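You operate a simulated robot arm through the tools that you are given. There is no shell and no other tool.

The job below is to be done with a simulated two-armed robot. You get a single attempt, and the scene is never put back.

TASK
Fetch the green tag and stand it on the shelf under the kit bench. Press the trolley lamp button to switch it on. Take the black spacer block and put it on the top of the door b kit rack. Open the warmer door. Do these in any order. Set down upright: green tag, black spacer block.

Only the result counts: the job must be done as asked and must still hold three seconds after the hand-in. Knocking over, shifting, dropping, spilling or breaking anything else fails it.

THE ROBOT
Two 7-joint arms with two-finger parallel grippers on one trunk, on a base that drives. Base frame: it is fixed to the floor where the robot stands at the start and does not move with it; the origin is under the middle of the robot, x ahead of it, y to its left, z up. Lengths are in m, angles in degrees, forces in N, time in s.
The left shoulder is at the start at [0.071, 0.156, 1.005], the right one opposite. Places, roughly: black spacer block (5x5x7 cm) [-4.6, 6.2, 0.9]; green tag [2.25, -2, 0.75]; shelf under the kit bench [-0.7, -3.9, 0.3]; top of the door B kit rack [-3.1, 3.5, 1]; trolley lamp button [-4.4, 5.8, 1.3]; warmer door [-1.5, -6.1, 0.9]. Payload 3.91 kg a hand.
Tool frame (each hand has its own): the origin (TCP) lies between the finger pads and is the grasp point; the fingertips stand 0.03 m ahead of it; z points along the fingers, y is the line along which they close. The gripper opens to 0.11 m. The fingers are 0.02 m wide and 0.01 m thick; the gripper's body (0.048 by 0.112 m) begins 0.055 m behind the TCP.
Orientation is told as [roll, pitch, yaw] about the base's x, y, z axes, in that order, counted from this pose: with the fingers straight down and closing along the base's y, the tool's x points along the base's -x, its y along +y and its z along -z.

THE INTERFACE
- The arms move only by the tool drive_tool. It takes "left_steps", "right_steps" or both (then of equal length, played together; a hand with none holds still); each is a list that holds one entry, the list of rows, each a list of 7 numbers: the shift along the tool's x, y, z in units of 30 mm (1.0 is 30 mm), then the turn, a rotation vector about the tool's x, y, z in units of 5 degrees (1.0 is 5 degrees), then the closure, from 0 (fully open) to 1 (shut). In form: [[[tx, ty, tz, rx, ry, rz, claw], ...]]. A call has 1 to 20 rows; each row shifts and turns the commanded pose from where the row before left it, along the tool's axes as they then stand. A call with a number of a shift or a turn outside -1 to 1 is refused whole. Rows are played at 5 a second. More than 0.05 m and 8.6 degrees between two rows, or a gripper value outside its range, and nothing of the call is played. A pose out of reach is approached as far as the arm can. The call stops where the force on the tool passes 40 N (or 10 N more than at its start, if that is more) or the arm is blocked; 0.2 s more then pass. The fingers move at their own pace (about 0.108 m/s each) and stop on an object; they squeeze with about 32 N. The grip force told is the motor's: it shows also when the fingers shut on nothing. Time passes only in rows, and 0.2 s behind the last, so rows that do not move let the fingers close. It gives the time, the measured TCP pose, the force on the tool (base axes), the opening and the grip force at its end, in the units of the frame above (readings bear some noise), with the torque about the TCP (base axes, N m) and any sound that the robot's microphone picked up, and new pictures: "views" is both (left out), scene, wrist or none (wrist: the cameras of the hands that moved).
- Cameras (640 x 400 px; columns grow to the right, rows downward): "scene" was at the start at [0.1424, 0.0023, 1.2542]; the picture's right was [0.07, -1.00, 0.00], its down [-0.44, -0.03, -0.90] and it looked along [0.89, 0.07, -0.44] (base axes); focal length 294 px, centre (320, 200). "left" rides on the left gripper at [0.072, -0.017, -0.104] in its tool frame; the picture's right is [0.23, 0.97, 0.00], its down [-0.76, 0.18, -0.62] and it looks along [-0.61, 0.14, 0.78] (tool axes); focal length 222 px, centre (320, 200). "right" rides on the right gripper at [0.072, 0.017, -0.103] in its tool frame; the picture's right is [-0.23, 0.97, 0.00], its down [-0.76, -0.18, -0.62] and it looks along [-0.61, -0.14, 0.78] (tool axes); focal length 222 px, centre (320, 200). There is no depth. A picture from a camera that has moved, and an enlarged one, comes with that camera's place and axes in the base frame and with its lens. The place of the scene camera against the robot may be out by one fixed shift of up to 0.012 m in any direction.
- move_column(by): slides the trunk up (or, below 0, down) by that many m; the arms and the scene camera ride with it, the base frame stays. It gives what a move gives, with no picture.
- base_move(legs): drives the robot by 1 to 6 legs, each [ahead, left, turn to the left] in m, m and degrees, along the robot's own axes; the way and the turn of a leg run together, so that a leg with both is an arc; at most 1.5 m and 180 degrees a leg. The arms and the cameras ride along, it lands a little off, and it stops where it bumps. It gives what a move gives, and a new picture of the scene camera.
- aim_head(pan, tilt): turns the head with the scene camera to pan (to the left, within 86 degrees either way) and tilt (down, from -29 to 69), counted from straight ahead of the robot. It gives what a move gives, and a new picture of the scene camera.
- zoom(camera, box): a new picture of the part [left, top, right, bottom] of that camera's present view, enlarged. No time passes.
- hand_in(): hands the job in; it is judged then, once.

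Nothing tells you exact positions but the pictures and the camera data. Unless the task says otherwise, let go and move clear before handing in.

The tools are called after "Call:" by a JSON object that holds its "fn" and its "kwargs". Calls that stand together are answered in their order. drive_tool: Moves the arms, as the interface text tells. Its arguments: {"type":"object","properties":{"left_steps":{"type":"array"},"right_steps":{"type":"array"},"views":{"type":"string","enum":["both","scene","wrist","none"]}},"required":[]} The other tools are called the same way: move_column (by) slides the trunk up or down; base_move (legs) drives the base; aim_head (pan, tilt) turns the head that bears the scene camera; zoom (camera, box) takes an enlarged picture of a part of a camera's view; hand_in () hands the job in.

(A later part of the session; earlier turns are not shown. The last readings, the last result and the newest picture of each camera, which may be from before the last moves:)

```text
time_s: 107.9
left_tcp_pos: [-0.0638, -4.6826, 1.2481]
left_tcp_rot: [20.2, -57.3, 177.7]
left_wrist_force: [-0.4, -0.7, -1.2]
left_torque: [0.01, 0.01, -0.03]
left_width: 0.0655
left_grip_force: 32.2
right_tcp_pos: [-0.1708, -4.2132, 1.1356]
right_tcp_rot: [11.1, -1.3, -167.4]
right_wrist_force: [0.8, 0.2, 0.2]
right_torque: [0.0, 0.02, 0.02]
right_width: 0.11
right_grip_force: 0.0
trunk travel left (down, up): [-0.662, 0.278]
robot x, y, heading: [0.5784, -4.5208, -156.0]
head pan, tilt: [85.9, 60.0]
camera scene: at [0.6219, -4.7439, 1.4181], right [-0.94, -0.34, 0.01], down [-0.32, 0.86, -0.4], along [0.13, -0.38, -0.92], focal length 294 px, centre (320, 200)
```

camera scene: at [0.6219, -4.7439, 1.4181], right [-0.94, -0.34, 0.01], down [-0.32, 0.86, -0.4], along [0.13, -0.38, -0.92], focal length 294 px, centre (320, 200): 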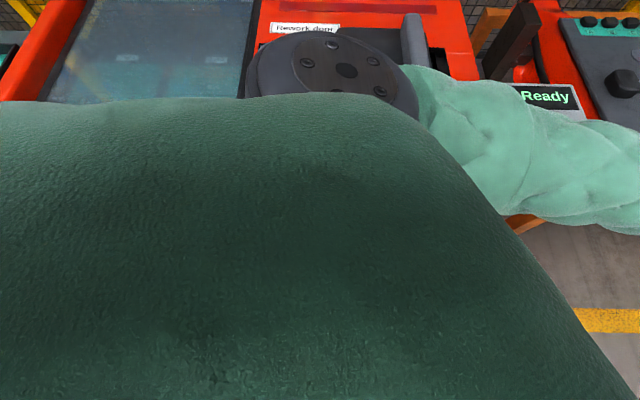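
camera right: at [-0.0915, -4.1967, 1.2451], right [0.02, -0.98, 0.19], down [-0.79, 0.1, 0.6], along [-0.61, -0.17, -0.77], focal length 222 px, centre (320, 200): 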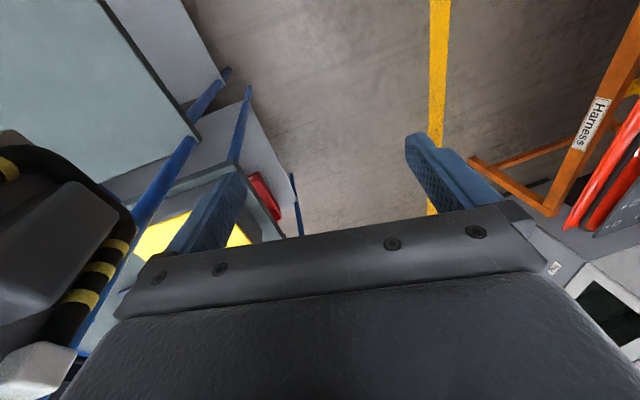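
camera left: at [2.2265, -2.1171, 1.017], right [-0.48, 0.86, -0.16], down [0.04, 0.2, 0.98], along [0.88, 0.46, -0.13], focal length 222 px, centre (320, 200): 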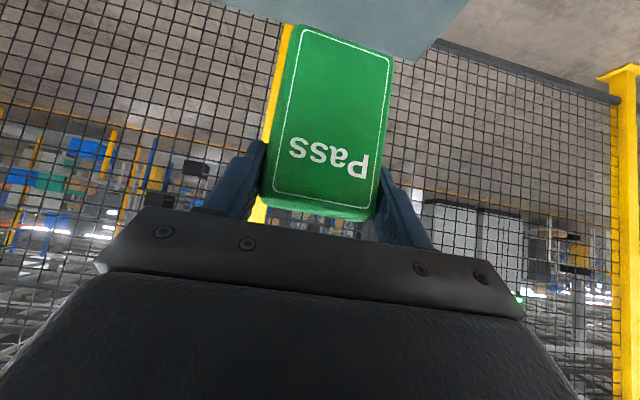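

The lean persists, and the right forearm runs close to the kit rack's yellow tube frame. As a test I'll move the right hand a little south, away from that frame, and watch the lean.

Call:
{"fn": "drive_tool", "kwargs": {"right_steps": [[[0, 0.5, 0, 0, 0, 0, 0], [0, 0.7, 0, 0, 0, 0, 0]]], "views": "scene"}}

```text
time_s: 108.2
left_tcp_pos: [-0.0701, -4.6758, 1.2348]
left_tcp_rot: [30.0, -58.6, 171.0]
left_wrist_force: [0.1, -1.5, -4.4]
left_torque: [-0.02, 0.18, -0.12]
left_width: 0.0654
left_grip_force: 31.6
right_tcp_pos: [-0.1865, -4.2246, 1.0804]
right_tcp_rot: [13.4, 1.3, -170.8]
right_wrist_force: [1.1, -1.4, 0.1]
right_torque: [0.1, 0.08, 0.01]
right_width: 0.11
right_grip_force: 0.0
trunk travel left (down, up): [-0.662, 0.278]
robot x, y, heading: [0.5644, -4.5315, -153.4]
head pan, tilt: [85.9, 60.0]
stopped in row 1 (left hand): the arm was blocked; the commanded pose is now the measured one
camera scene: at [0.6476, -4.8143, 1.4119], right [-0.92, -0.38, 0.01], down [-0.36, 0.86, -0.36], along [0.13, -0.34, -0.93], focal length 294 px, centre (320, 200)
```

scene: 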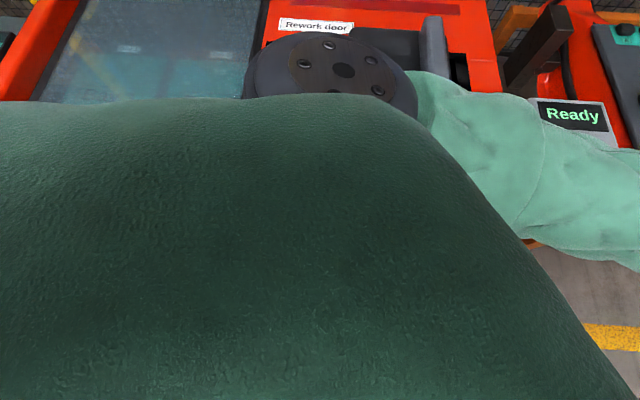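

The body is leaning towards its back-left. I'll drive the base that way to get it back underneath the body.

Call:
{"fn": "base_move", "kwargs": {"legs": [[0, 0.1, 0]]}}

```text
time_s: 108.9
left_tcp_pos: [-0.1503, -4.5124, 1.1379]
left_tcp_rot: [53.6, -52.8, 146.9]
left_wrist_force: [1.8, -3.1, -0.1]
left_torque: [0.13, 0.01, -0.17]
left_width: 0.0656
left_grip_force: 31.7
right_tcp_pos: [-0.2419, -4.2365, 0.8212]
right_tcp_rot: [26.0, 22.2, -176.5]
right_wrist_force: [1.1, 0.5, 3.5]
right_torque: [0.03, 0.14, -0.05]
right_width: 0.1098
right_grip_force: 0.0
trunk travel left (down, up): [-0.662, 0.278]
robot x, y, heading: [0.5459, -4.5621, -148.6]
head pan, tilt: [85.9, 60.0]
stopped in leg 1: the robot was blocked; the commanded pose is now the measured one
camera scene: at [0.6111, -4.7743, 1.4176], right [-0.89, -0.46, 0.01], down [-0.42, 0.81, -0.41], along [0.18, -0.36, -0.91], focal length 294 px, centre (320, 200)
```

scene: 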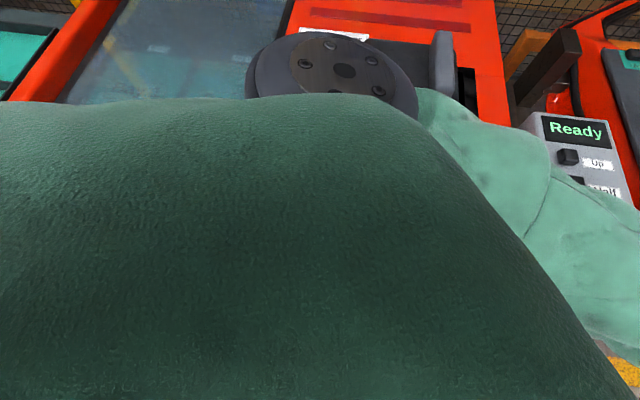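

The lean is reduced, but the arms have drifted. I'll check what both wrist cameras see, without moving.

Call:
{"fn": "zoom", "kwargs": {"camera": "right", "box": [0, 0, 640, 400]}}

Call:
{"fn": "zoom", "kwargs": {"camera": "left", "box": [0, 0, 640, 400]}}

```text
1.00 times, centred on (320, 200) of right (not enlarged: the box is as wide or as high as the picture)
camera zoom: at [-0.2152, -4.2046, 0.9413], right [-0.32, -0.9, 0.31], down [-0.91, 0.38, 0.16], along [-0.26, -0.23, -0.94], focal length 222 px, centre (320, 200)
```

zoom: 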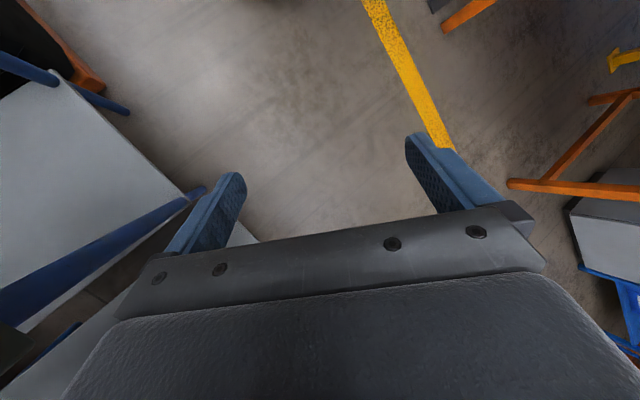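

```text
1.00 times, centred on (320, 200) of left (not enlarged: the box is as wide or as high as the picture)
camera zoom: at [-0.0304, -4.4795, 1.1079], right [0.32, -0.9, 0.29], down [0.17, 0.36, 0.92], along [-0.93, -0.24, 0.27], focal length 222 px, centre (320, 200)
```

zoom: 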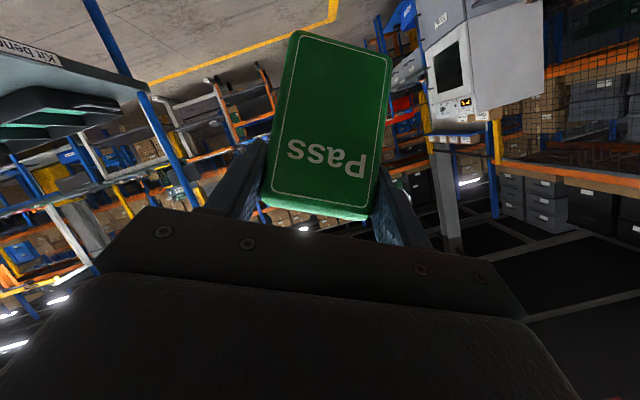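

Call:
{"fn": "aim_head", "kwargs": {"pan": -20, "tilt": 35}}

```text
time_s: 110.8
left_tcp_pos: [-0.1544, -4.5274, 1.1493]
left_tcp_rot: [52.0, -53.5, 150.5]
left_wrist_force: [0.3, -1.0, -1.1]
left_torque: [0.01, 0.01, 0.01]
left_width: 0.0657
left_grip_force: 31.5
right_tcp_pos: [-0.2668, -4.2432, 0.8482]
right_tcp_rot: [26.2, 19.3, -176.1]
right_wrist_force: [0.7, -0.7, 0.1]
right_torque: [0.05, 0.02, 0.02]
right_width: 0.1098
right_grip_force: 0.1
trunk travel left (down, up): [-0.662, 0.278]
robot x, y, heading: [0.5407, -4.5596, -147.7]
head pan, tilt: [-20.0, 35.0]
camera scene: at [0.4939, -4.7349, 1.4618], right [-0.21, 0.97, 0.1], down [0.51, 0.2, -0.84], along [-0.83, -0.13, -0.54], focal length 294 px, centre (320, 200)
```

scene: 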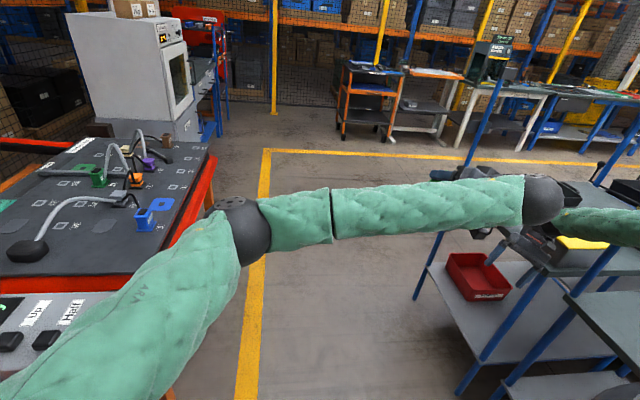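

Call:
{"fn": "aim_head", "kwargs": {"pan": -65, "tilt": 35}}

Call:
{"fn": "zoom", "kwargs": {"camera": "scene", "box": [120, 20, 520, 270]}}

```text
time_s: 111.9
left_tcp_pos: [-0.1548, -4.5301, 1.1494]
left_tcp_rot: [51.9, -53.4, 150.7]
left_wrist_force: [-0.2, -0.1, -1.0]
left_torque: [0.02, -0.02, 0.0]
left_width: 0.0656
left_grip_force: 31.8
right_tcp_pos: [-0.2697, -4.2436, 0.848]
right_tcp_rot: [26.4, 19.2, -176.0]
right_wrist_force: [-0.4, -0.7, 0.5]
right_torque: [-0.01, 0.01, 0.0]
right_width: 0.1101
right_grip_force: 0.0
trunk travel left (down, up): [-0.662, 0.278]
robot x, y, heading: [0.5407, -4.5548, -147.6]
head pan, tilt: [-65.0, 35.0]
camera scene: at [0.5054, -4.6682, 1.467], right [0.54, 0.84, 0.04], down [0.44, -0.23, -0.87], along [-0.72, 0.49, -0.49], focal length 294 px, centre (320, 200)
```

scene: 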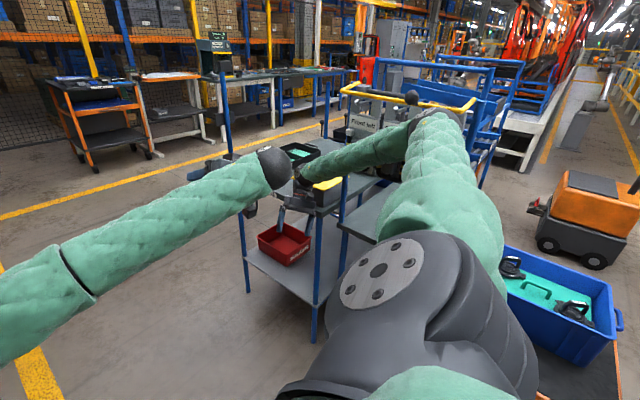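

```text
1.60 times, centred on (320, 145) of scene
camera zoom: at [0.5054, -4.6682, 1.467], right [0.54, 0.84, 0.04], down [0.44, -0.23, -0.87], along [-0.72, 0.49, -0.49], focal length 471 px, centre (320, 288)
```

zoom: 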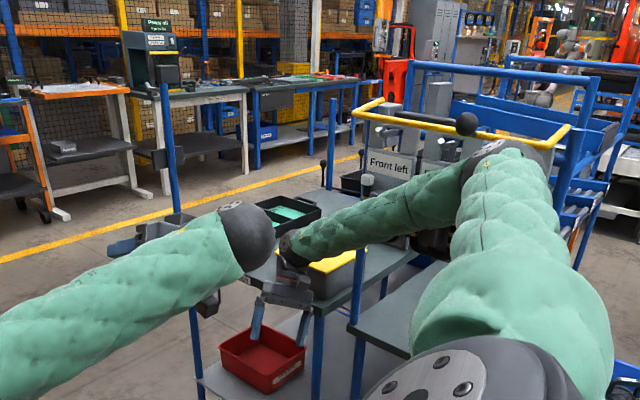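

I see it now: the right forearm has become lodged over the near bench against its corner post, whose top is at about 1.18 m. Raising the trunk should slide the forearm up and off it.

Call:
{"fn": "move_column", "kwargs": {"by": 0.05}}

```text
time_s: 112.2
left_tcp_pos: [-0.2298, -4.5587, 1.0651]
left_tcp_rot: [56.8, -47.3, 149.5]
left_wrist_force: [1.3, -2.7, -1.5]
left_torque: [0.1, 0.03, -0.19]
left_width: 0.0656
left_grip_force: 31.8
right_tcp_pos: [-0.271, -4.271, 0.745]
right_tcp_rot: [31.6, 32.1, -177.1]
right_wrist_force: [0.7, 0.5, 1.4]
right_torque: [0.05, 0.14, -0.07]
right_width: 0.1101
right_grip_force: 0.0
trunk travel left (down, up): [-0.665, 0.275]
robot x, y, heading: [0.5387, -4.5656, -146.3]
head pan, tilt: [-65.0, 35.0]
stopped: the arm was blocked; the commanded pose is now the measured one
```

Holding commands keep letting the arms sag while the body leans. The post is north-west of the forearm, so driving the base south-east should free it.

Call:
{"fn": "base_move", "kwargs": {"legs": [[-0.1, 0.12, 0]]}}

```text
time_s: 112.9
left_tcp_pos: [-0.3092, -4.6321, 1.0234]
left_tcp_rot: [60.8, -43.5, 159.8]
left_wrist_force: [-0.6, -0.5, -0.7]
left_torque: [0.03, -0.02, 0.02]
left_width: 0.0656
left_grip_force: 32.0
right_tcp_pos: [-0.3782, -4.3557, 0.6755]
right_tcp_rot: [35.0, 34.5, -167.4]
right_wrist_force: [-0.4, 0.2, 0.0]
right_torque: [-0.01, -0.01, -0.01]
right_width: 0.1102
right_grip_force: 0.0
trunk travel left (down, up): [-0.665, 0.275]
robot x, y, heading: [0.5025, -4.5547, -137.1]
head pan, tilt: [-65.0, 35.0]
stopped in leg 1: the robot was blocked; the commanded pose is now the measured one
camera scene: at [0.3527, -4.5981, 1.4554], right [0.38, 0.93, 0.03], down [0.55, -0.19, -0.81], along [-0.75, 0.32, -0.58], focal length 294 px, centre (320, 200)
```

scene: 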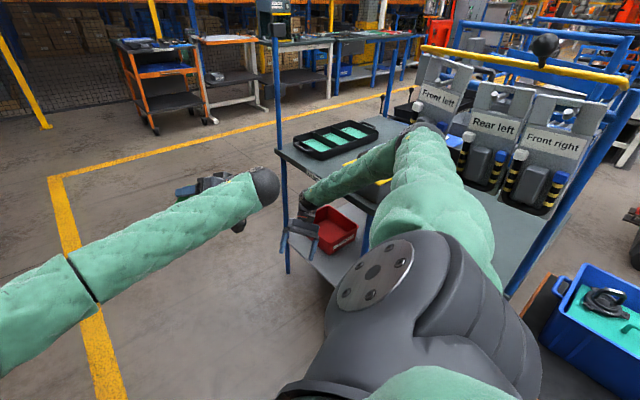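

The lean is nearly gone and the robot is free. Raising the trunk straight up now should lift the arms clear of everything.

Call:
{"fn": "move_column", "kwargs": {"by": 0.1}}

Call:
{"fn": "move_column", "kwargs": {"by": 0.15}}

Call:
{"fn": "aim_head", "kwargs": {"pan": -50, "tilt": 45}}

```text
time_s: 114.2
left_tcp_pos: [-0.2959, -4.6049, 1.1272]
left_tcp_rot: [59.9, -43.5, 156.8]
left_wrist_force: [0.1, 0.8, -1.4]
left_torque: [0.02, -0.04, 0.02]
left_width: 0.0657
left_grip_force: 32.2
right_tcp_pos: [-0.352, -4.3318, 0.7791]
right_tcp_rot: [35.0, 33.5, -169.1]
right_wrist_force: [0.4, 0.4, -0.1]
right_torque: [-0.05, 0.02, -0.05]
right_width: 0.11
right_grip_force: 0.1
trunk travel left (down, up): [-0.765, 0.175]
robot x, y, heading: [0.5228, -4.5697, -139.9]
head pan, tilt: [-65.0, 35.0]
```

```text
time_s: 116.2
left_tcp_pos: [-0.2945, -4.5923, 1.1788]
left_tcp_rot: [60.4, -43.4, 155.7]
left_wrist_force: [0.6, 0.0, -0.9]
left_torque: [0.02, -0.02, 0.0]
left_width: 0.0657
left_grip_force: 32.1
right_tcp_pos: [-0.3426, -4.3482, 0.8172]
right_tcp_rot: [37.1, 34.3, -167.2]
right_wrist_force: [0.0, -0.2, 0.0]
right_torque: [0.03, 0.03, 0.0]
right_width: 0.11
right_grip_force: 0.1
trunk travel left (down, up): [-0.815, 0.125]
robot x, y, heading: [0.5247, -4.5702, -140.9]
head pan, tilt: [-65.0, 35.0]
stopped: the arm was blocked; the commanded pose is now the measured one
```

```text
time_s: 117.0
left_tcp_pos: [-0.2959, -4.5935, 1.1748]
left_tcp_rot: [60.2, -43.4, 156.0]
left_wrist_force: [0.3, -0.3, -0.8]
left_torque: [0.03, 0.02, -0.01]
left_width: 0.0655
left_grip_force: 31.7
right_tcp_pos: [-0.3446, -4.3433, 0.8153]
right_tcp_rot: [36.7, 34.3, -167.7]
right_wrist_force: [0.3, -0.7, 0.1]
right_torque: [0.02, 0.0, -0.01]
right_width: 0.1101
right_grip_force: 0.1
trunk travel left (down, up): [-0.815, 0.125]
robot x, y, heading: [0.5212, -4.5702, -140.5]
head pan, tilt: [-50.0, 45.0]
camera scene: at [0.3991, -4.6034, 1.5905], right [0.19, 0.98, 0.01], down [0.7, -0.13, -0.71], along [-0.69, 0.14, -0.71], focal length 294 px, centre (320, 200)
```

scene: 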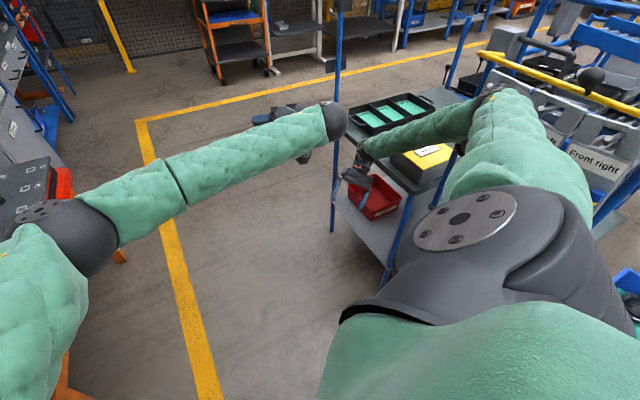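

Call:
{"fn": "zoom", "kwargs": {"camera": "scene", "box": [320, 0, 640, 200]}}

```text
2.00 times, centred on (480, 100) of scene
camera zoom: at [0.3991, -4.6034, 1.5905], right [0.19, 0.98, 0.01], down [0.7, -0.13, -0.71], along [-0.69, 0.14, -0.71], focal length 589 px, centre (0, 400)
```

zoom: 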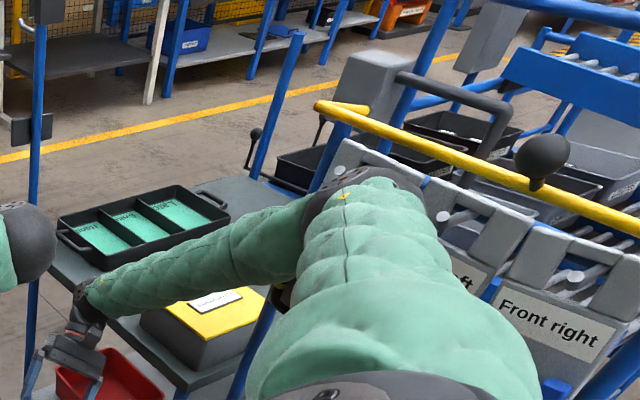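

The right elbow is against the trolley frame boards. The free direction is the robot's left, so I'll shift the base left a little.

Call:
{"fn": "base_move", "kwargs": {"legs": [[0, 0.1, 0]]}}

```text
time_s: 118.1
left_tcp_pos: [-0.2305, -4.6617, 1.1762]
left_tcp_rot: [60.8, -43.4, 155.4]
left_wrist_force: [0.6, -0.7, -1.1]
left_torque: [0.04, -0.01, -0.05]
left_width: 0.0657
left_grip_force: 32.0
right_tcp_pos: [-0.2785, -4.4126, 0.8158]
right_tcp_rot: [37.0, 34.1, -167.8]
right_wrist_force: [0.4, -0.6, -0.4]
right_torque: [0.0, 0.01, 0.0]
right_width: 0.11
right_grip_force: 0.1
trunk travel left (down, up): [-0.815, 0.125]
robot x, y, heading: [0.5849, -4.6483, -140.8]
head pan, tilt: [-50.0, 45.0]
camera scene: at [0.4671, -4.6717, 1.5907], right [0.19, 0.98, 0.0], down [0.69, -0.13, -0.71], along [-0.69, 0.13, -0.71], focal length 294 px, centre (320, 200)
```

scene: 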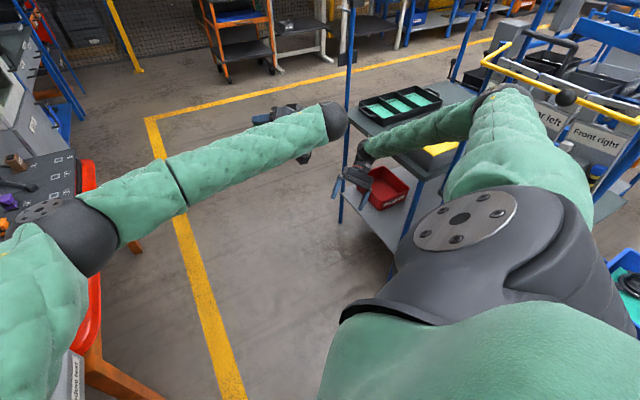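

The robot moved freely and is upright again. I'll pull the right hand towards the robot's left, away from the benches, and check the elbow follows.

Call:
{"fn": "drive_tool", "kwargs": {"right_steps": [[[0.38, 0.555, 0.74, 0, 0, 0, 0], [0.38, 0.555, 0.74, 0, 0, 0, 0], [0.38, 0.555, 0.74, 0, 0, 0, 0], [0.38, 0.555, 0.74, 0, 0, 0, 0]]], "views": "scene"}}

```text
time_s: 119.1
left_tcp_pos: [-0.2311, -4.6583, 1.176]
left_tcp_rot: [60.8, -43.2, 155.3]
left_wrist_force: [0.7, -0.1, -1.8]
left_torque: [0.03, 0.03, 0.02]
left_width: 0.0654
left_grip_force: 32.1
right_tcp_pos: [-0.1995, -4.5029, 0.8166]
right_tcp_rot: [37.1, 34.2, -167.9]
right_wrist_force: [0.5, 0.2, -0.8]
right_torque: [0.0, 0.02, 0.03]
right_width: 0.11
right_grip_force: 0.1
trunk travel left (down, up): [-0.815, 0.125]
robot x, y, heading: [0.5906, -4.6476, -140.7]
head pan, tilt: [-50.0, 45.0]
camera scene: at [0.4659, -4.6683, 1.5906], right [0.19, 0.98, 0.0], down [0.7, -0.13, -0.71], along [-0.69, 0.13, -0.71], focal length 294 px, centre (320, 200)
```

scene: 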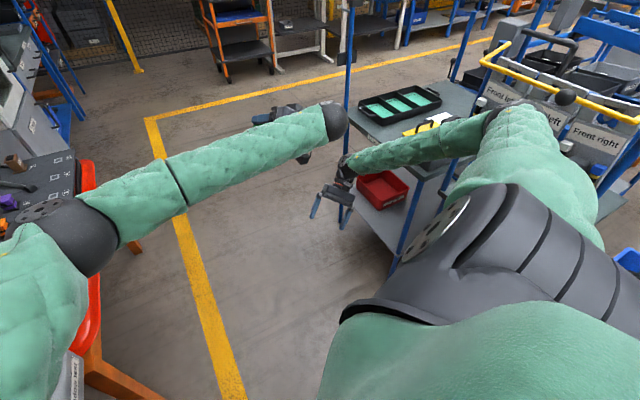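

Call:
{"fn": "base_move", "kwargs": {"legs": [[-0.225, 0.12, 0]]}}

```text
time_s: 121.0
left_tcp_pos: [0.0206, -4.6116, 1.1772]
left_tcp_rot: [60.7, -43.3, 155.5]
left_wrist_force: [-0.4, 0.0, -1.0]
left_torque: [0.03, 0.0, -0.02]
left_width: 0.0654
left_grip_force: 31.7
right_tcp_pos: [0.0512, -4.4563, 0.8153]
right_tcp_rot: [37.3, 34.0, -167.6]
right_wrist_force: [1.1, 0.1, -0.4]
right_torque: [0.04, 0.03, -0.02]
right_width: 0.1098
right_grip_force: 0.1
trunk travel left (down, up): [-0.815, 0.125]
robot x, y, heading: [0.8334, -4.6011, -140.8]
head pan, tilt: [-50.0, 45.0]
camera scene: at [0.717, -4.6204, 1.5906], right [0.19, 0.98, 0.0], down [0.69, -0.13, -0.71], along [-0.69, 0.13, -0.71], focal length 294 px, centre (320, 200)
```

scene: 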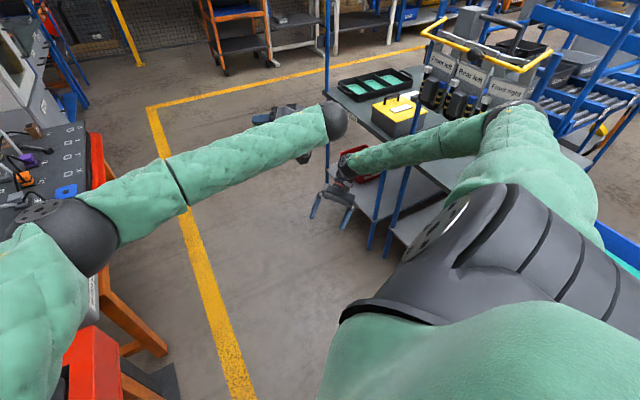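

Call:
{"fn": "base_move", "kwargs": {"legs": [[-0.26, 0.08, 0]]}}

Call:
{"fn": "drive_tool", "kwargs": {"right_steps": [[[0.56, 0.5, -0.66, 0, 0, 0, 0], [0.56, 0.5, -0.66, 0, 0, 0, 0], [0.56, 0.5, -0.66, 0, 0, 0, 0], [0.56, 0.5, -0.66, 0, 0, 0, 0], [0.56, 0.5, -0.66, 0, 0, 0, 0], [0.56, 0.5, -0.66, 0, 0, 0, 0], [0.56, 0.5, -0.66, 0, 0, 0, 0], [0.56, 0.5, -0.66, 0, 0, 0, 0], [0.56, 0.5, -0.66, 0, 0, 0, 0], [0.56, 0.5, -0.66, 0, 0, 0, 0]]], "views": "scene"}}

```text
time_s: 122.9
left_tcp_pos: [0.2699, -4.509, 1.1754]
left_tcp_rot: [60.8, -43.3, 155.4]
left_wrist_force: [0.2, 0.6, -1.3]
left_torque: [0.0, -0.02, -0.02]
left_width: 0.0653
left_grip_force: 31.7
right_tcp_pos: [0.2999, -4.3521, 0.8163]
right_tcp_rot: [37.2, 34.1, -167.7]
right_wrist_force: [0.8, -0.6, 0.7]
right_torque: [0.02, 0.0, -0.02]
right_width: 0.1099
right_grip_force: 0.1
trunk travel left (down, up): [-0.815, 0.125]
robot x, y, heading: [1.0888, -4.4976, -140.7]
head pan, tilt: [-50.0, 45.0]
camera scene: at [0.9668, -4.5179, 1.5906], right [0.19, 0.98, 0.0], down [0.7, -0.13, -0.71], along [-0.69, 0.13, -0.71], focal length 294 px, centre (320, 200)
```

scene: 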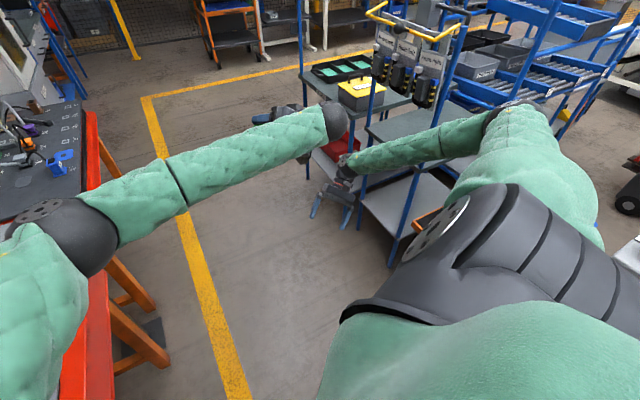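

```text
time_s: 125.1
left_tcp_pos: [0.2711, -4.5097, 1.177]
left_tcp_rot: [60.9, -43.3, 155.4]
left_wrist_force: [0.3, -0.2, -0.8]
left_torque: [0.04, 0.0, -0.01]
left_width: 0.0655
left_grip_force: 32.0
right_tcp_pos: [0.2986, -4.3553, 1.1172]
right_tcp_rot: [37.1, 34.1, -167.6]
right_wrist_force: [-0.1, 0.3, 0.7]
right_torque: [0.05, 0.01, 0.03]
right_width: 0.1102
right_grip_force: 0.1
trunk travel left (down, up): [-0.815, 0.125]
robot x, y, heading: [1.086, -4.4958, -140.6]
head pan, tilt: [-50.0, 45.0]
camera scene: at [0.9678, -4.5185, 1.5907], right [0.19, 0.98, 0.0], down [0.69, -0.13, -0.71], along [-0.69, 0.13, -0.71], focal length 294 px, centre (320, 200)
```

scene: 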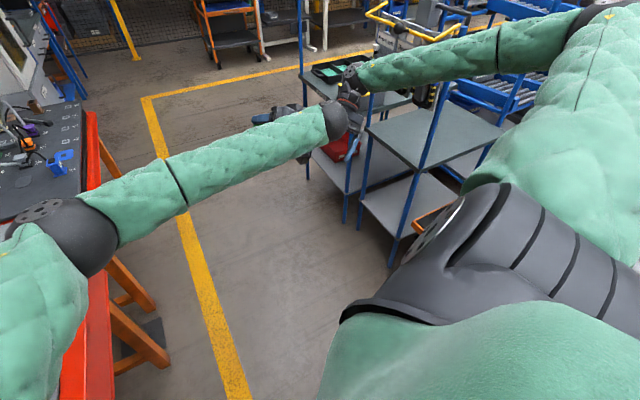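

The robot is in open space with both hands tracking. I'll swing the left hand back to its own side, then square up both wrists.

Call:
{"fn": "drive_tool", "kwargs": {"left_steps": [[[0.495, 0.794, 0.205, 0, 0, 0, 1], [0.495, 0.794, 0.205, 0, 0, 0, 1], [0.495, 0.794, 0.205, 0, 0, 0, 1], [0.495, 0.794, 0.205, 0, 0, 0, 1], [0.495, 0.794, 0.205, 0, 0, 0, 1], [0.495, 0.794, 0.205, 0, 0, 0, 1], [0.495, 0.794, 0.205, 0, 0, 0, 1], [0.495, 0.794, 0.205, 0, 0, 0, 1], [0.495, 0.794, 0.205, 0, 0, 0, 1], [0.495, 0.794, 0.205, 0, 0, 0, 1], [0.495, 0.794, 0.205, 0, 0, 0, 1], [0.495, 0.794, 0.205, 0, 0, 0, 1], [0.495, 0.794, 0.205, 0, 0, 0, 1], [0.495, 0.794, 0.205, 0, 0, 0, 1], [0.495, 0.794, 0.205, 0, 0, 0, 1], [0.495, 0.794, 0.205, 0, 0, 0, 1]]], "views": "scene"}}

Call:
{"fn": "drive_tool", "kwargs": {"left_steps": [[[0, 0, 0, 0.33, 0.535, -0.983, 1], [0, 0, 0, 0.33, 0.535, -0.983, 1], [0, 0, 0, 0.33, 0.535, -0.983, 1], [0, 0, 0, 0.33, 0.535, -0.983, 1], [0, 0, 0, 0.33, 0.535, -0.983, 1], [0, 0, 0, 0.33, 0.535, -0.983, 1], [0, 0, 0, 0.33, 0.535, -0.983, 1], [0, 0, 0, 0.33, 0.535, -0.983, 1], [0, 0, 0, 0, 0, 0, 1], [0, 0, 0, 0, 0, 0, 1]]], "right_steps": [[[0, 0, 0, 0.866, -0.48, -0.727, 0], [0, 0, 0, 0.866, -0.48, -0.727, 0], [0, 0, 0, 0.866, -0.48, -0.727, 0], [0, 0, 0, 0.866, -0.48, -0.727, 0], [0, 0, 0, 0.866, -0.48, -0.727, 0], [0, 0, 0, 0.866, -0.48, -0.727, 0], [0, 0, 0, 0.866, -0.48, -0.727, 0], [0, 0, 0, 0.866, -0.48, -0.727, 0], [0, 0, 0, 0.866, -0.48, -0.727, 0], [0, 0, 0, 0.866, -0.48, -0.727, 0]]]}}

```text
time_s: 128.5
left_tcp_pos: [0.492, -4.9088, 1.2216]
left_tcp_rot: [60.9, -43.3, 155.2]
left_wrist_force: [0.6, -0.5, -2.0]
left_torque: [-0.01, -0.03, 0.03]
left_width: 0.0656
left_grip_force: 32.4
right_tcp_pos: [0.3, -4.3559, 1.1168]
right_tcp_rot: [37.1, 34.0, -167.7]
right_wrist_force: [-0.6, -0.3, 0.0]
right_torque: [-0.02, 0.02, -0.01]
right_width: 0.1101
right_grip_force: 0.0
trunk travel left (down, up): [-0.815, 0.125]
robot x, y, heading: [1.0887, -4.498, -140.5]
head pan, tilt: [-50.0, 45.0]
camera scene: at [0.9676, -4.519, 1.5907], right [0.19, 0.98, 0.0], down [0.69, -0.13, -0.71], along [-0.69, 0.13, -0.71], focal length 294 px, centre (320, 200)
```

scene: 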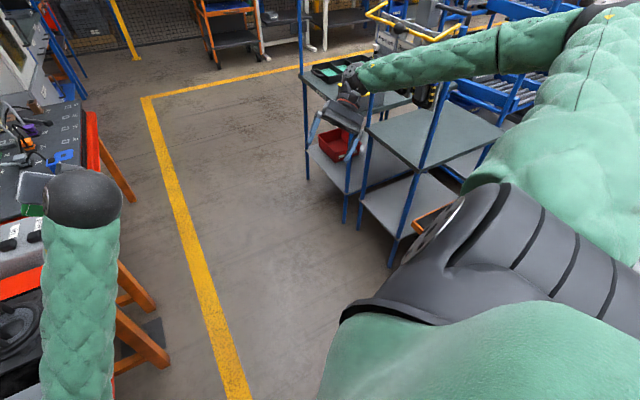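

```text
time_s: 130.0
left_tcp_pos: [0.5238, -4.9786, 1.179]
left_tcp_rot: [22.8, -46.2, -156.6]
left_wrist_force: [0.2, -0.1, -1.0]
left_torque: [0.0, 0.02, 0.02]
left_width: 0.0656
left_grip_force: 32.3
right_tcp_pos: [0.3005, -4.3537, 1.1163]
right_tcp_rot: [14.0, 9.8, -152.2]
right_wrist_force: [0.4, 0.1, 0.4]
right_torque: [0.03, 0.0, 0.0]
right_width: 0.1098
right_grip_force: 0.2
trunk travel left (down, up): [-0.815, 0.125]
robot x, y, heading: [1.0896, -4.4973, -140.5]
head pan, tilt: [-50.0, 45.0]
stopped in row 7 (left hand): the arm was blocked; the commanded pose is now the measured one
camera scene: at [0.9676, -4.5192, 1.5907], right [0.19, 0.98, 0.0], down [0.69, -0.13, -0.71], along [-0.69, 0.13, -0.71], focal length 294 px, centre (320, 200)
camera right: at [0.3444, -4.3211, 1.2321], right [0.21, -0.96, 0.19], down [-0.9, -0.11, 0.43], along [-0.39, -0.26, -0.88], focal length 222 px, centre (320, 200)
camera left: at [0.6074, -4.882, 1.1887], right [0.75, -0.65, 0.1], down [-0.09, 0.05, 0.99], along [-0.65, -0.76, -0.02], focal length 222 px, centre (320, 200)
```

scene: 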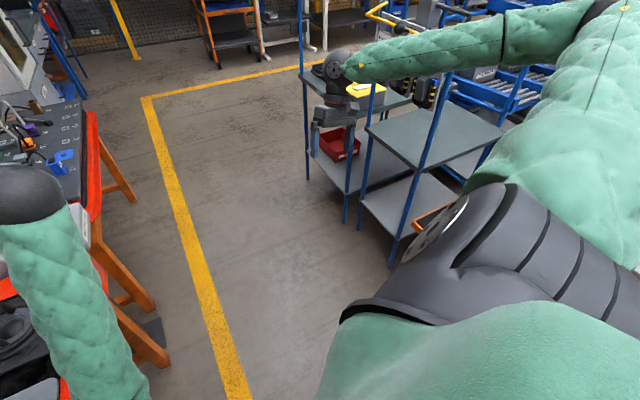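
right: 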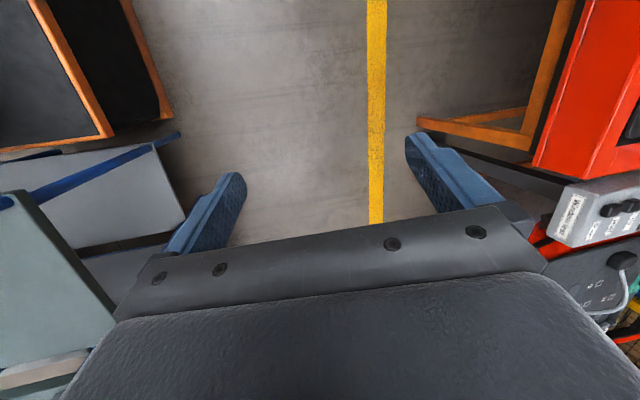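
left: 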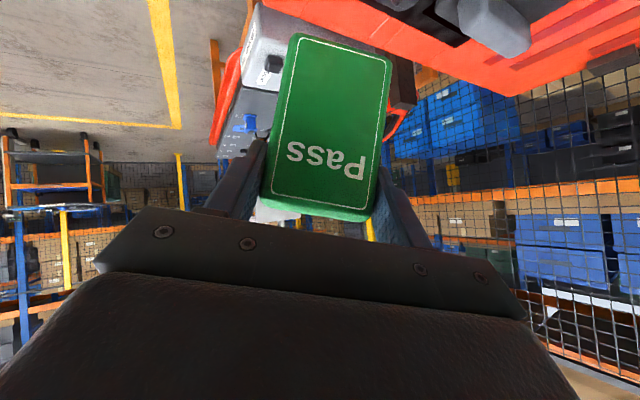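

Call:
{"fn": "aim_head", "kwargs": {"pan": 60, "tilt": 35}}

```text
time_s: 131.9
left_tcp_pos: [0.5237, -4.9772, 1.1794]
left_tcp_rot: [22.8, -46.1, -156.7]
left_wrist_force: [-0.4, 0.9, -1.3]
left_torque: [0.01, -0.01, -0.03]
left_width: 0.0654
left_grip_force: 31.9
right_tcp_pos: [0.3013, -4.354, 1.1164]
right_tcp_rot: [14.2, 9.8, -152.2]
right_wrist_force: [0.3, 0.8, -0.2]
right_torque: [-0.04, 0.03, 0.01]
right_width: 0.1101
right_grip_force: 0.0
trunk travel left (down, up): [-0.815, 0.125]
robot x, y, heading: [1.0867, -4.4978, -140.7]
head pan, tilt: [60.0, 35.0]
camera scene: at [1.061, -4.6207, 1.6055], right [-0.99, -0.16, 0.0], down [-0.09, 0.57, -0.82], along [0.13, -0.81, -0.57], focal length 294 px, centre (320, 200)
```

scene: 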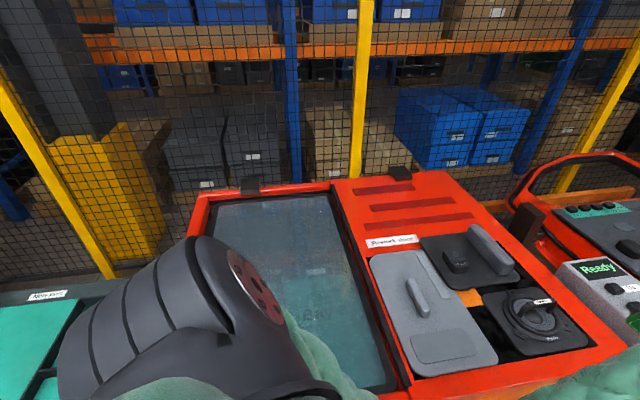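

Nothing is touching. I'll finish levelling the right wrist, bring that hand back in front of its shoulder, then turn along the aisle.

Call:
{"fn": "drive_tool", "kwargs": {"right_steps": [[[0, 0, 0, 0.74, -0.41, -0.62, 0], [0, 0, 0, 0.74, -0.41, -0.62, 0], [0, 0, 0, 0.74, -0.41, -0.62, 0], [0, 0, 0, 0.74, -0.41, -0.62, 0], [0, 0.97, -0.37, 0, 0, 0, 0], [0, 0.97, -0.37, 0, 0, 0, 0], [0, 0.97, -0.37, 0, 0, 0, 0], [0, 0.97, -0.37, 0, 0, 0, 0], [0, 0.97, -0.37, 0, 0, 0, 0], [0, 0.97, -0.37, 0, 0, 0, 0], [0, 0.97, -0.37, 0, 0, 0, 0], [0, 0.97, -0.37, 0, 0, 0, 0], [0, 0.97, -0.37, 0, 0, 0, 0]]], "views": "none"}}

Call:
{"fn": "base_move", "kwargs": {"legs": [[0, 0, -21]]}}

Call:
{"fn": "aim_head", "kwargs": {"pan": 0, "tilt": 40}}

```text
time_s: 134.7
left_tcp_pos: [0.5237, -4.9793, 1.1782]
left_tcp_rot: [22.7, -46.0, -156.6]
left_wrist_force: [0.0, -0.4, -1.8]
left_torque: [0.03, 0.01, 0.0]
left_width: 0.0655
left_grip_force: 32.0
right_tcp_pos: [0.466, -4.5578, 1.2172]
right_tcp_rot: [0.1, 0.0, -140.9]
right_wrist_force: [-0.1, 0.5, -0.5]
right_torque: [0.02, -0.01, 0.01]
right_width: 0.1099
right_grip_force: 0.0
trunk travel left (down, up): [-0.815, 0.125]
robot x, y, heading: [1.0856, -4.4972, -140.8]
head pan, tilt: [60.0, 35.0]
```

```text
time_s: 136.2
left_tcp_pos: [0.3896, -4.7447, 1.1784]
left_tcp_rot: [22.8, -46.1, -177.6]
left_wrist_force: [-0.1, -0.1, -1.2]
left_torque: [0.01, 0.04, -0.01]
left_width: 0.0657
left_grip_force: 32.1
right_tcp_pos: [0.4838, -4.3317, 1.2175]
right_tcp_rot: [0.2, 0.1, -161.6]
right_wrist_force: [-0.1, 0.1, 0.0]
right_torque: [-0.03, 0.0, 0.0]
right_width: 0.1101
right_grip_force: 0.0
trunk travel left (down, up): [-0.815, 0.125]
robot x, y, heading: [1.0871, -4.497, -161.5]
head pan, tilt: [60.0, 35.0]
camera scene: at [1.0206, -4.6036, 1.6055], right [-0.98, 0.2, 0.0], down [0.12, 0.56, -0.82], along [-0.16, -0.8, -0.57], focal length 294 px, centre (320, 200)
```

scene: 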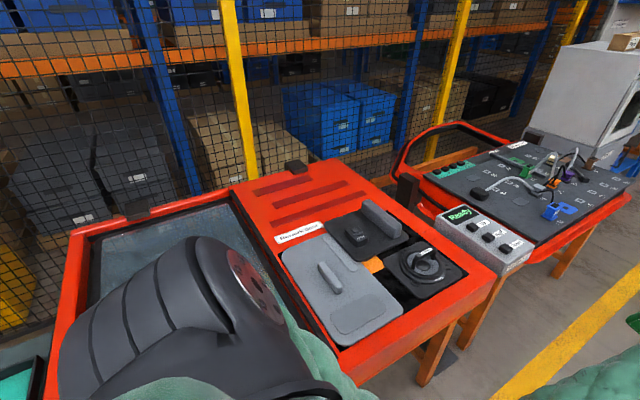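

```text
time_s: 137.5
left_tcp_pos: [0.3903, -4.7467, 1.1792]
left_tcp_rot: [22.8, -46.0, -177.6]
left_wrist_force: [-0.9, 0.4, -1.2]
left_torque: [0.03, 0.02, -0.03]
left_width: 0.0657
left_grip_force: 31.8
right_tcp_pos: [0.4851, -4.331, 1.2163]
right_tcp_rot: [0.2, 0.1, -161.7]
right_wrist_force: [-0.6, 0.3, -0.2]
right_torque: [-0.02, 0.0, -0.01]
right_width: 0.1099
right_grip_force: 0.2
trunk travel left (down, up): [-0.815, 0.125]
robot x, y, heading: [1.0867, -4.4979, -161.8]
head pan, tilt: [0.0, 40.0]
camera scene: at [0.9576, -4.5447, 1.5979], right [-0.32, 0.95, 0.0], down [0.61, 0.2, -0.77], along [-0.73, -0.24, -0.64], focal length 294 px, centre (320, 200)
```

scene: 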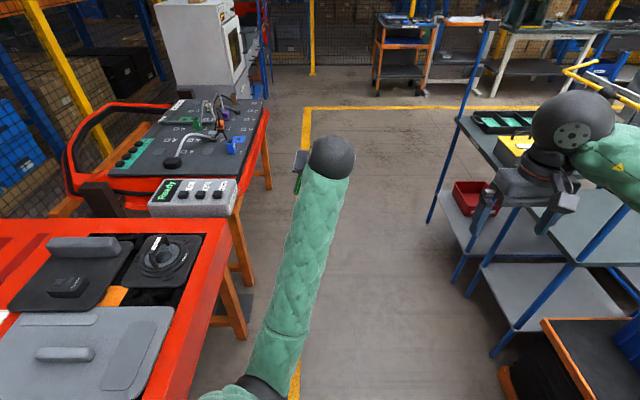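

Call:
{"fn": "aim_head", "kwargs": {"pan": -55, "tilt": 40}}

```text
time_s: 138.8
left_tcp_pos: [0.3902, -4.7455, 1.1786]
left_tcp_rot: [22.7, -46.1, -177.5]
left_wrist_force: [-0.5, 0.9, -1.3]
left_torque: [0.01, -0.01, 0.0]
left_width: 0.0656
left_grip_force: 31.9
right_tcp_pos: [0.4854, -4.3319, 1.2174]
right_tcp_rot: [0.2, -0.1, -161.7]
right_wrist_force: [0.5, 0.9, 0.1]
right_torque: [0.02, 0.01, -0.01]
right_width: 0.1098
right_grip_force: 0.1
trunk travel left (down, up): [-0.815, 0.125]
robot x, y, heading: [1.0841, -4.4995, -161.4]
head pan, tilt: [-55.0, 40.0]
camera scene: at [0.97, -4.4671, 1.5979], right [0.6, 0.8, 0.0], down [0.52, -0.38, -0.77], along [-0.61, 0.46, -0.64], focal length 294 px, centre (320, 200)
```

scene: 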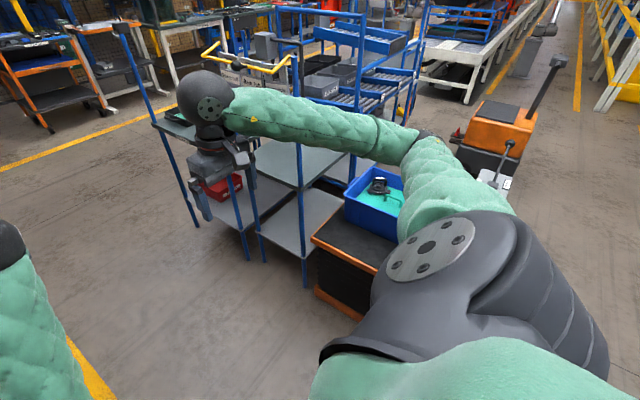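

The left arm is now slim in front, and only the right elbow is wide at about 0.62 m. I'll drive west down the aisle in short legs, about 0.9 m from the tube frame line, watching for lean.

Call:
{"fn": "base_move", "kwargs": {"legs": [[0.5, -0.02, -1]]}}

Call:
{"fn": "aim_head", "kwargs": {"pan": -40, "tilt": 30}}

```text
time_s: 141.7
left_tcp_pos: [-0.1016, -4.8717, 1.1778]
left_tcp_rot: [22.8, -46.2, -178.3]
left_wrist_force: [0.4, -0.5, -1.7]
left_torque: [0.0, -0.02, 0.03]
left_width: 0.0656
left_grip_force: 31.6
right_tcp_pos: [-0.0009, -4.4614, 1.2179]
right_tcp_rot: [0.2, 0.0, -162.5]
right_wrist_force: [1.1, 0.4, 0.2]
right_torque: [0.01, 0.0, 0.0]
right_width: 0.1097
right_grip_force: 0.1
trunk travel left (down, up): [-0.815, 0.125]
robot x, y, heading: [0.5991, -4.6387, -162.4]
head pan, tilt: [-55.0, 40.0]
camera scene: at [0.482, -4.6028, 1.5979], right [0.61, 0.79, 0.0], down [0.51, -0.39, -0.77], along [-0.61, 0.47, -0.64], focal length 294 px, centre (320, 200)
```

scene: 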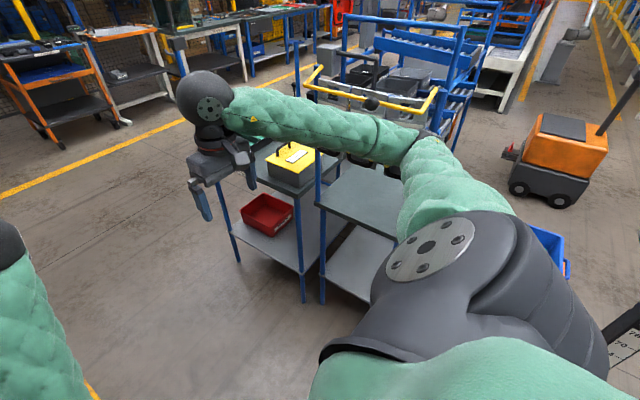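

```text
time_s: 142.5
left_tcp_pos: [-0.1024, -4.874, 1.1789]
left_tcp_rot: [22.9, -46.1, -178.3]
left_wrist_force: [0.2, 0.1, -1.9]
left_torque: [-0.02, 0.02, 0.0]
left_width: 0.0655
left_grip_force: 32.2
right_tcp_pos: [-0.001, -4.4586, 1.2171]
right_tcp_rot: [0.1, 0.0, -162.6]
right_wrist_force: [0.1, -0.4, -0.3]
right_torque: [0.01, -0.04, 0.02]
right_width: 0.11
right_grip_force: 0.0
trunk travel left (down, up): [-0.815, 0.125]
robot x, y, heading: [0.5999, -4.6345, -162.6]
head pan, tilt: [-40.0, 30.0]
camera scene: at [0.4663, -4.6197, 1.6132], right [0.38, 0.92, 0.0], down [0.46, -0.19, -0.87], along [-0.8, 0.33, -0.5], focal length 294 px, centre (320, 200)
```

scene: 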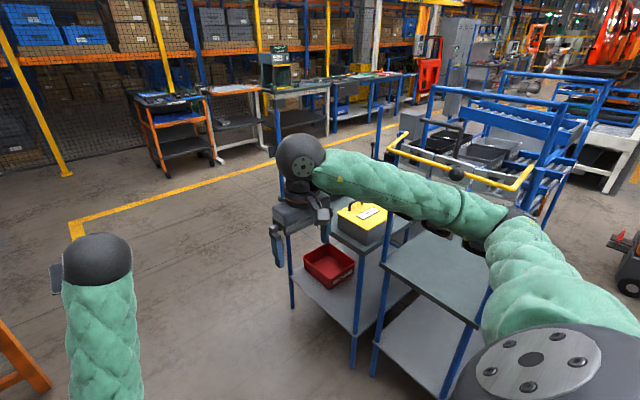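

Call:
{"fn": "base_move", "kwargs": {"legs": [[0.5, 0, 0]]}}

Call:
{"fn": "base_move", "kwargs": {"legs": [[0.5, 0, 0]]}}

```text
time_s: 145.5
left_tcp_pos: [-0.5837, -5.0288, 1.1776]
left_tcp_rot: [22.7, -46.1, -178.1]
left_wrist_force: [-0.1, -0.9, -1.6]
left_torque: [0.03, -0.01, 0.01]
left_width: 0.0655
left_grip_force: 32.1
right_tcp_pos: [-0.4834, -4.6156, 1.2174]
right_tcp_rot: [0.1, 0.1, -162.3]
right_wrist_force: [0.0, 0.7, -1.0]
right_torque: [-0.03, -0.01, 0.0]
right_width: 0.11
right_grip_force: 0.2
trunk travel left (down, up): [-0.815, 0.125]
robot x, y, heading: [0.1179, -4.7857, -162.2]
head pan, tilt: [-40.0, 30.0]
camera scene: at [-0.0159, -4.7738, 1.6133], right [0.38, 0.93, 0.0], down [0.46, -0.19, -0.87], along [-0.8, 0.33, -0.5], focal length 294 px, centre (320, 200)
```

scene: 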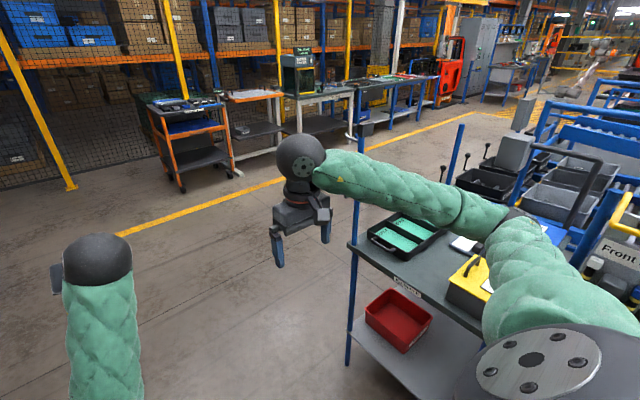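

```text
time_s: 148.1
left_tcp_pos: [-1.0138, -5.167, 1.1809]
left_tcp_rot: [22.8, -46.2, -178.4]
left_wrist_force: [0.4, -0.5, -0.7]
left_torque: [0.02, -0.06, -0.01]
left_width: 0.0657
left_grip_force: 31.7
right_tcp_pos: [-0.9109, -4.7535, 1.2162]
right_tcp_rot: [0.1, 0.2, -162.7]
right_wrist_force: [-0.2, -0.3, 0.7]
right_torque: [0.0, -0.01, -0.01]
right_width: 0.1098
right_grip_force: 0.0
trunk travel left (down, up): [-0.815, 0.125]
robot x, y, heading: [-0.3131, -4.9251, -162.7]
head pan, tilt: [-40.0, 30.0]
stopped in leg 1: the robot was blocked; the commanded pose is now the measured one
camera scene: at [-0.4431, -4.9149, 1.614], right [0.38, 0.92, 0.0], down [0.46, -0.19, -0.87], along [-0.8, 0.33, -0.5], focal length 294 px, centre (320, 200)
```

scene: 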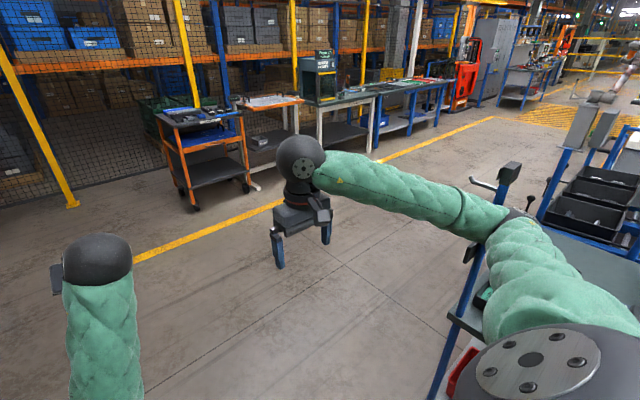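

The right elbow just touched the tall post of the kit bench, this time without any lean. I'll back off a little, sidestep left and pass it.

Call:
{"fn": "base_move", "kwargs": {"legs": [[-0.06, 0, 0]]}}

Call:
{"fn": "aim_head", "kwargs": {"pan": 45, "tilt": 40}}

```text
time_s: 149.1
left_tcp_pos: [-0.9582, -5.149, 1.1784]
left_tcp_rot: [23.0, -46.2, -178.4]
left_wrist_force: [-0.1, -0.5, -1.1]
left_torque: [0.04, -0.03, -0.01]
left_width: 0.0656
left_grip_force: 31.5
right_tcp_pos: [-0.8567, -4.7349, 1.2146]
right_tcp_rot: [0.2, 0.3, -162.6]
right_wrist_force: [0.8, 0.1, 0.3]
right_torque: [-0.05, 0.02, 0.02]
right_width: 0.1102
right_grip_force: 0.2
trunk travel left (down, up): [-0.815, 0.125]
robot x, y, heading: [-0.2563, -4.9083, -162.5]
head pan, tilt: [-40.0, 30.0]
camera scene: at [-0.39, -4.8949, 1.6132], right [0.38, 0.92, 0.0], down [0.46, -0.19, -0.87], along [-0.8, 0.33, -0.5], focal length 294 px, centre (320, 200)
```

scene: 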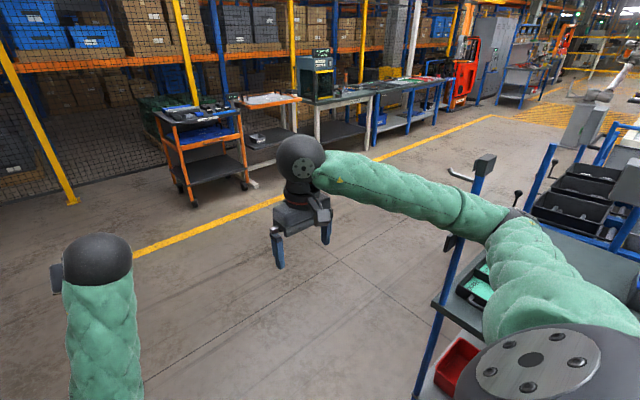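

```text
time_s: 150.7
left_tcp_pos: [-0.9602, -5.1497, 1.1779]
left_tcp_rot: [22.9, -46.1, -178.3]
left_wrist_force: [0.2, -0.1, -0.8]
left_torque: [0.02, 0.01, -0.02]
left_width: 0.0655
left_grip_force: 31.9
right_tcp_pos: [-0.8568, -4.7348, 1.2138]
right_tcp_rot: [0.1, 0.3, -162.6]
right_wrist_force: [0.0, -0.5, 0.2]
right_torque: [-0.02, -0.02, 0.02]
right_width: 0.1103
right_grip_force: 0.1
trunk travel left (down, up): [-0.815, 0.125]
robot x, y, heading: [-0.2566, -4.9124, -162.5]
head pan, tilt: [45.0, 40.0]
camera scene: at [-0.3462, -5.0054, 1.598], right [-0.89, 0.46, 0.0], down [0.3, 0.57, -0.77], along [-0.35, -0.68, -0.64], focal length 294 px, centre (320, 200)
```

scene: 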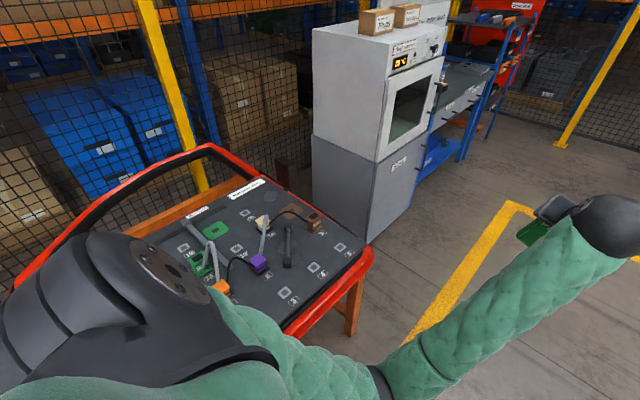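

I'll turn the base 25° left, so the right elbow tucks out of the way, and crab west past the post.

Call:
{"fn": "base_move", "kwargs": {"legs": [[0, 0, 25], [0.35, -0.28, 0]]}}

Call:
{"fn": "aim_head", "kwargs": {"pan": -50, "tilt": 35}}

```text
time_s: 154.7
left_tcp_pos: [-1.2503, -5.4524, 1.1791]
left_tcp_rot: [22.9, -45.9, -153.9]
left_wrist_force: [0.3, 0.3, -1.4]
left_torque: [-0.03, 0.02, 0.02]
left_width: 0.0656
left_grip_force: 31.6
right_tcp_pos: [-1.3271, -5.0323, 1.2151]
right_tcp_rot: [0.2, 0.2, -138.1]
right_wrist_force: [0.3, -0.7, 0.0]
right_torque: [0.01, -0.02, -0.01]
right_width: 0.1101
right_grip_force: 0.1
trunk travel left (down, up): [-0.815, 0.125]
robot x, y, heading: [-0.7094, -4.9449, -137.8]
head pan, tilt: [45.0, 40.0]
camera scene: at [-0.754, -5.0666, 1.598], right [-1.0, 0.05, 0.0], down [0.03, 0.64, -0.77], along [-0.04, -0.76, -0.64], focal length 294 px, centre (320, 200)
```

scene: 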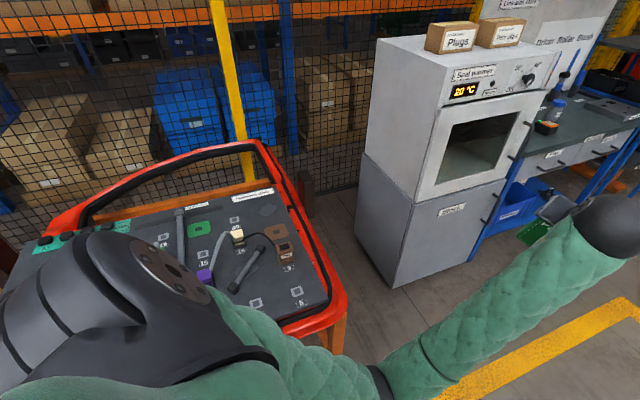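

```text
time_s: 156.4
left_tcp_pos: [-1.2504, -5.4506, 1.1788]
left_tcp_rot: [22.9, -46.1, -153.9]
left_wrist_force: [-0.7, 0.7, -1.0]
left_torque: [0.0, -0.01, 0.0]
left_width: 0.0658
left_grip_force: 32.1
right_tcp_pos: [-1.3288, -5.0319, 1.2146]
right_tcp_rot: [0.1, 0.3, -138.1]
right_wrist_force: [-0.3, 1.5, 0.4]
right_torque: [-0.01, -0.03, 0.02]
right_width: 0.1099
right_grip_force: 0.0
trunk travel left (down, up): [-0.815, 0.125]
robot x, y, heading: [-0.7092, -4.942, -137.9]
head pan, tilt: [-50.0, 35.0]
camera scene: at [-0.8366, -4.9695, 1.6055], right [0.14, 0.99, 0.0], down [0.57, -0.08, -0.82], along [-0.81, 0.11, -0.57], focal length 294 px, centre (320, 200)
```

scene: 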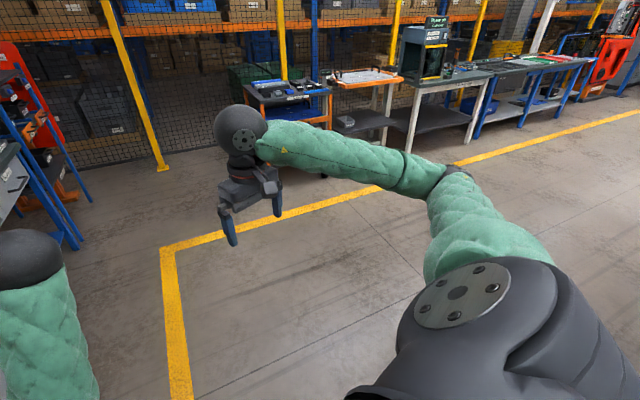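

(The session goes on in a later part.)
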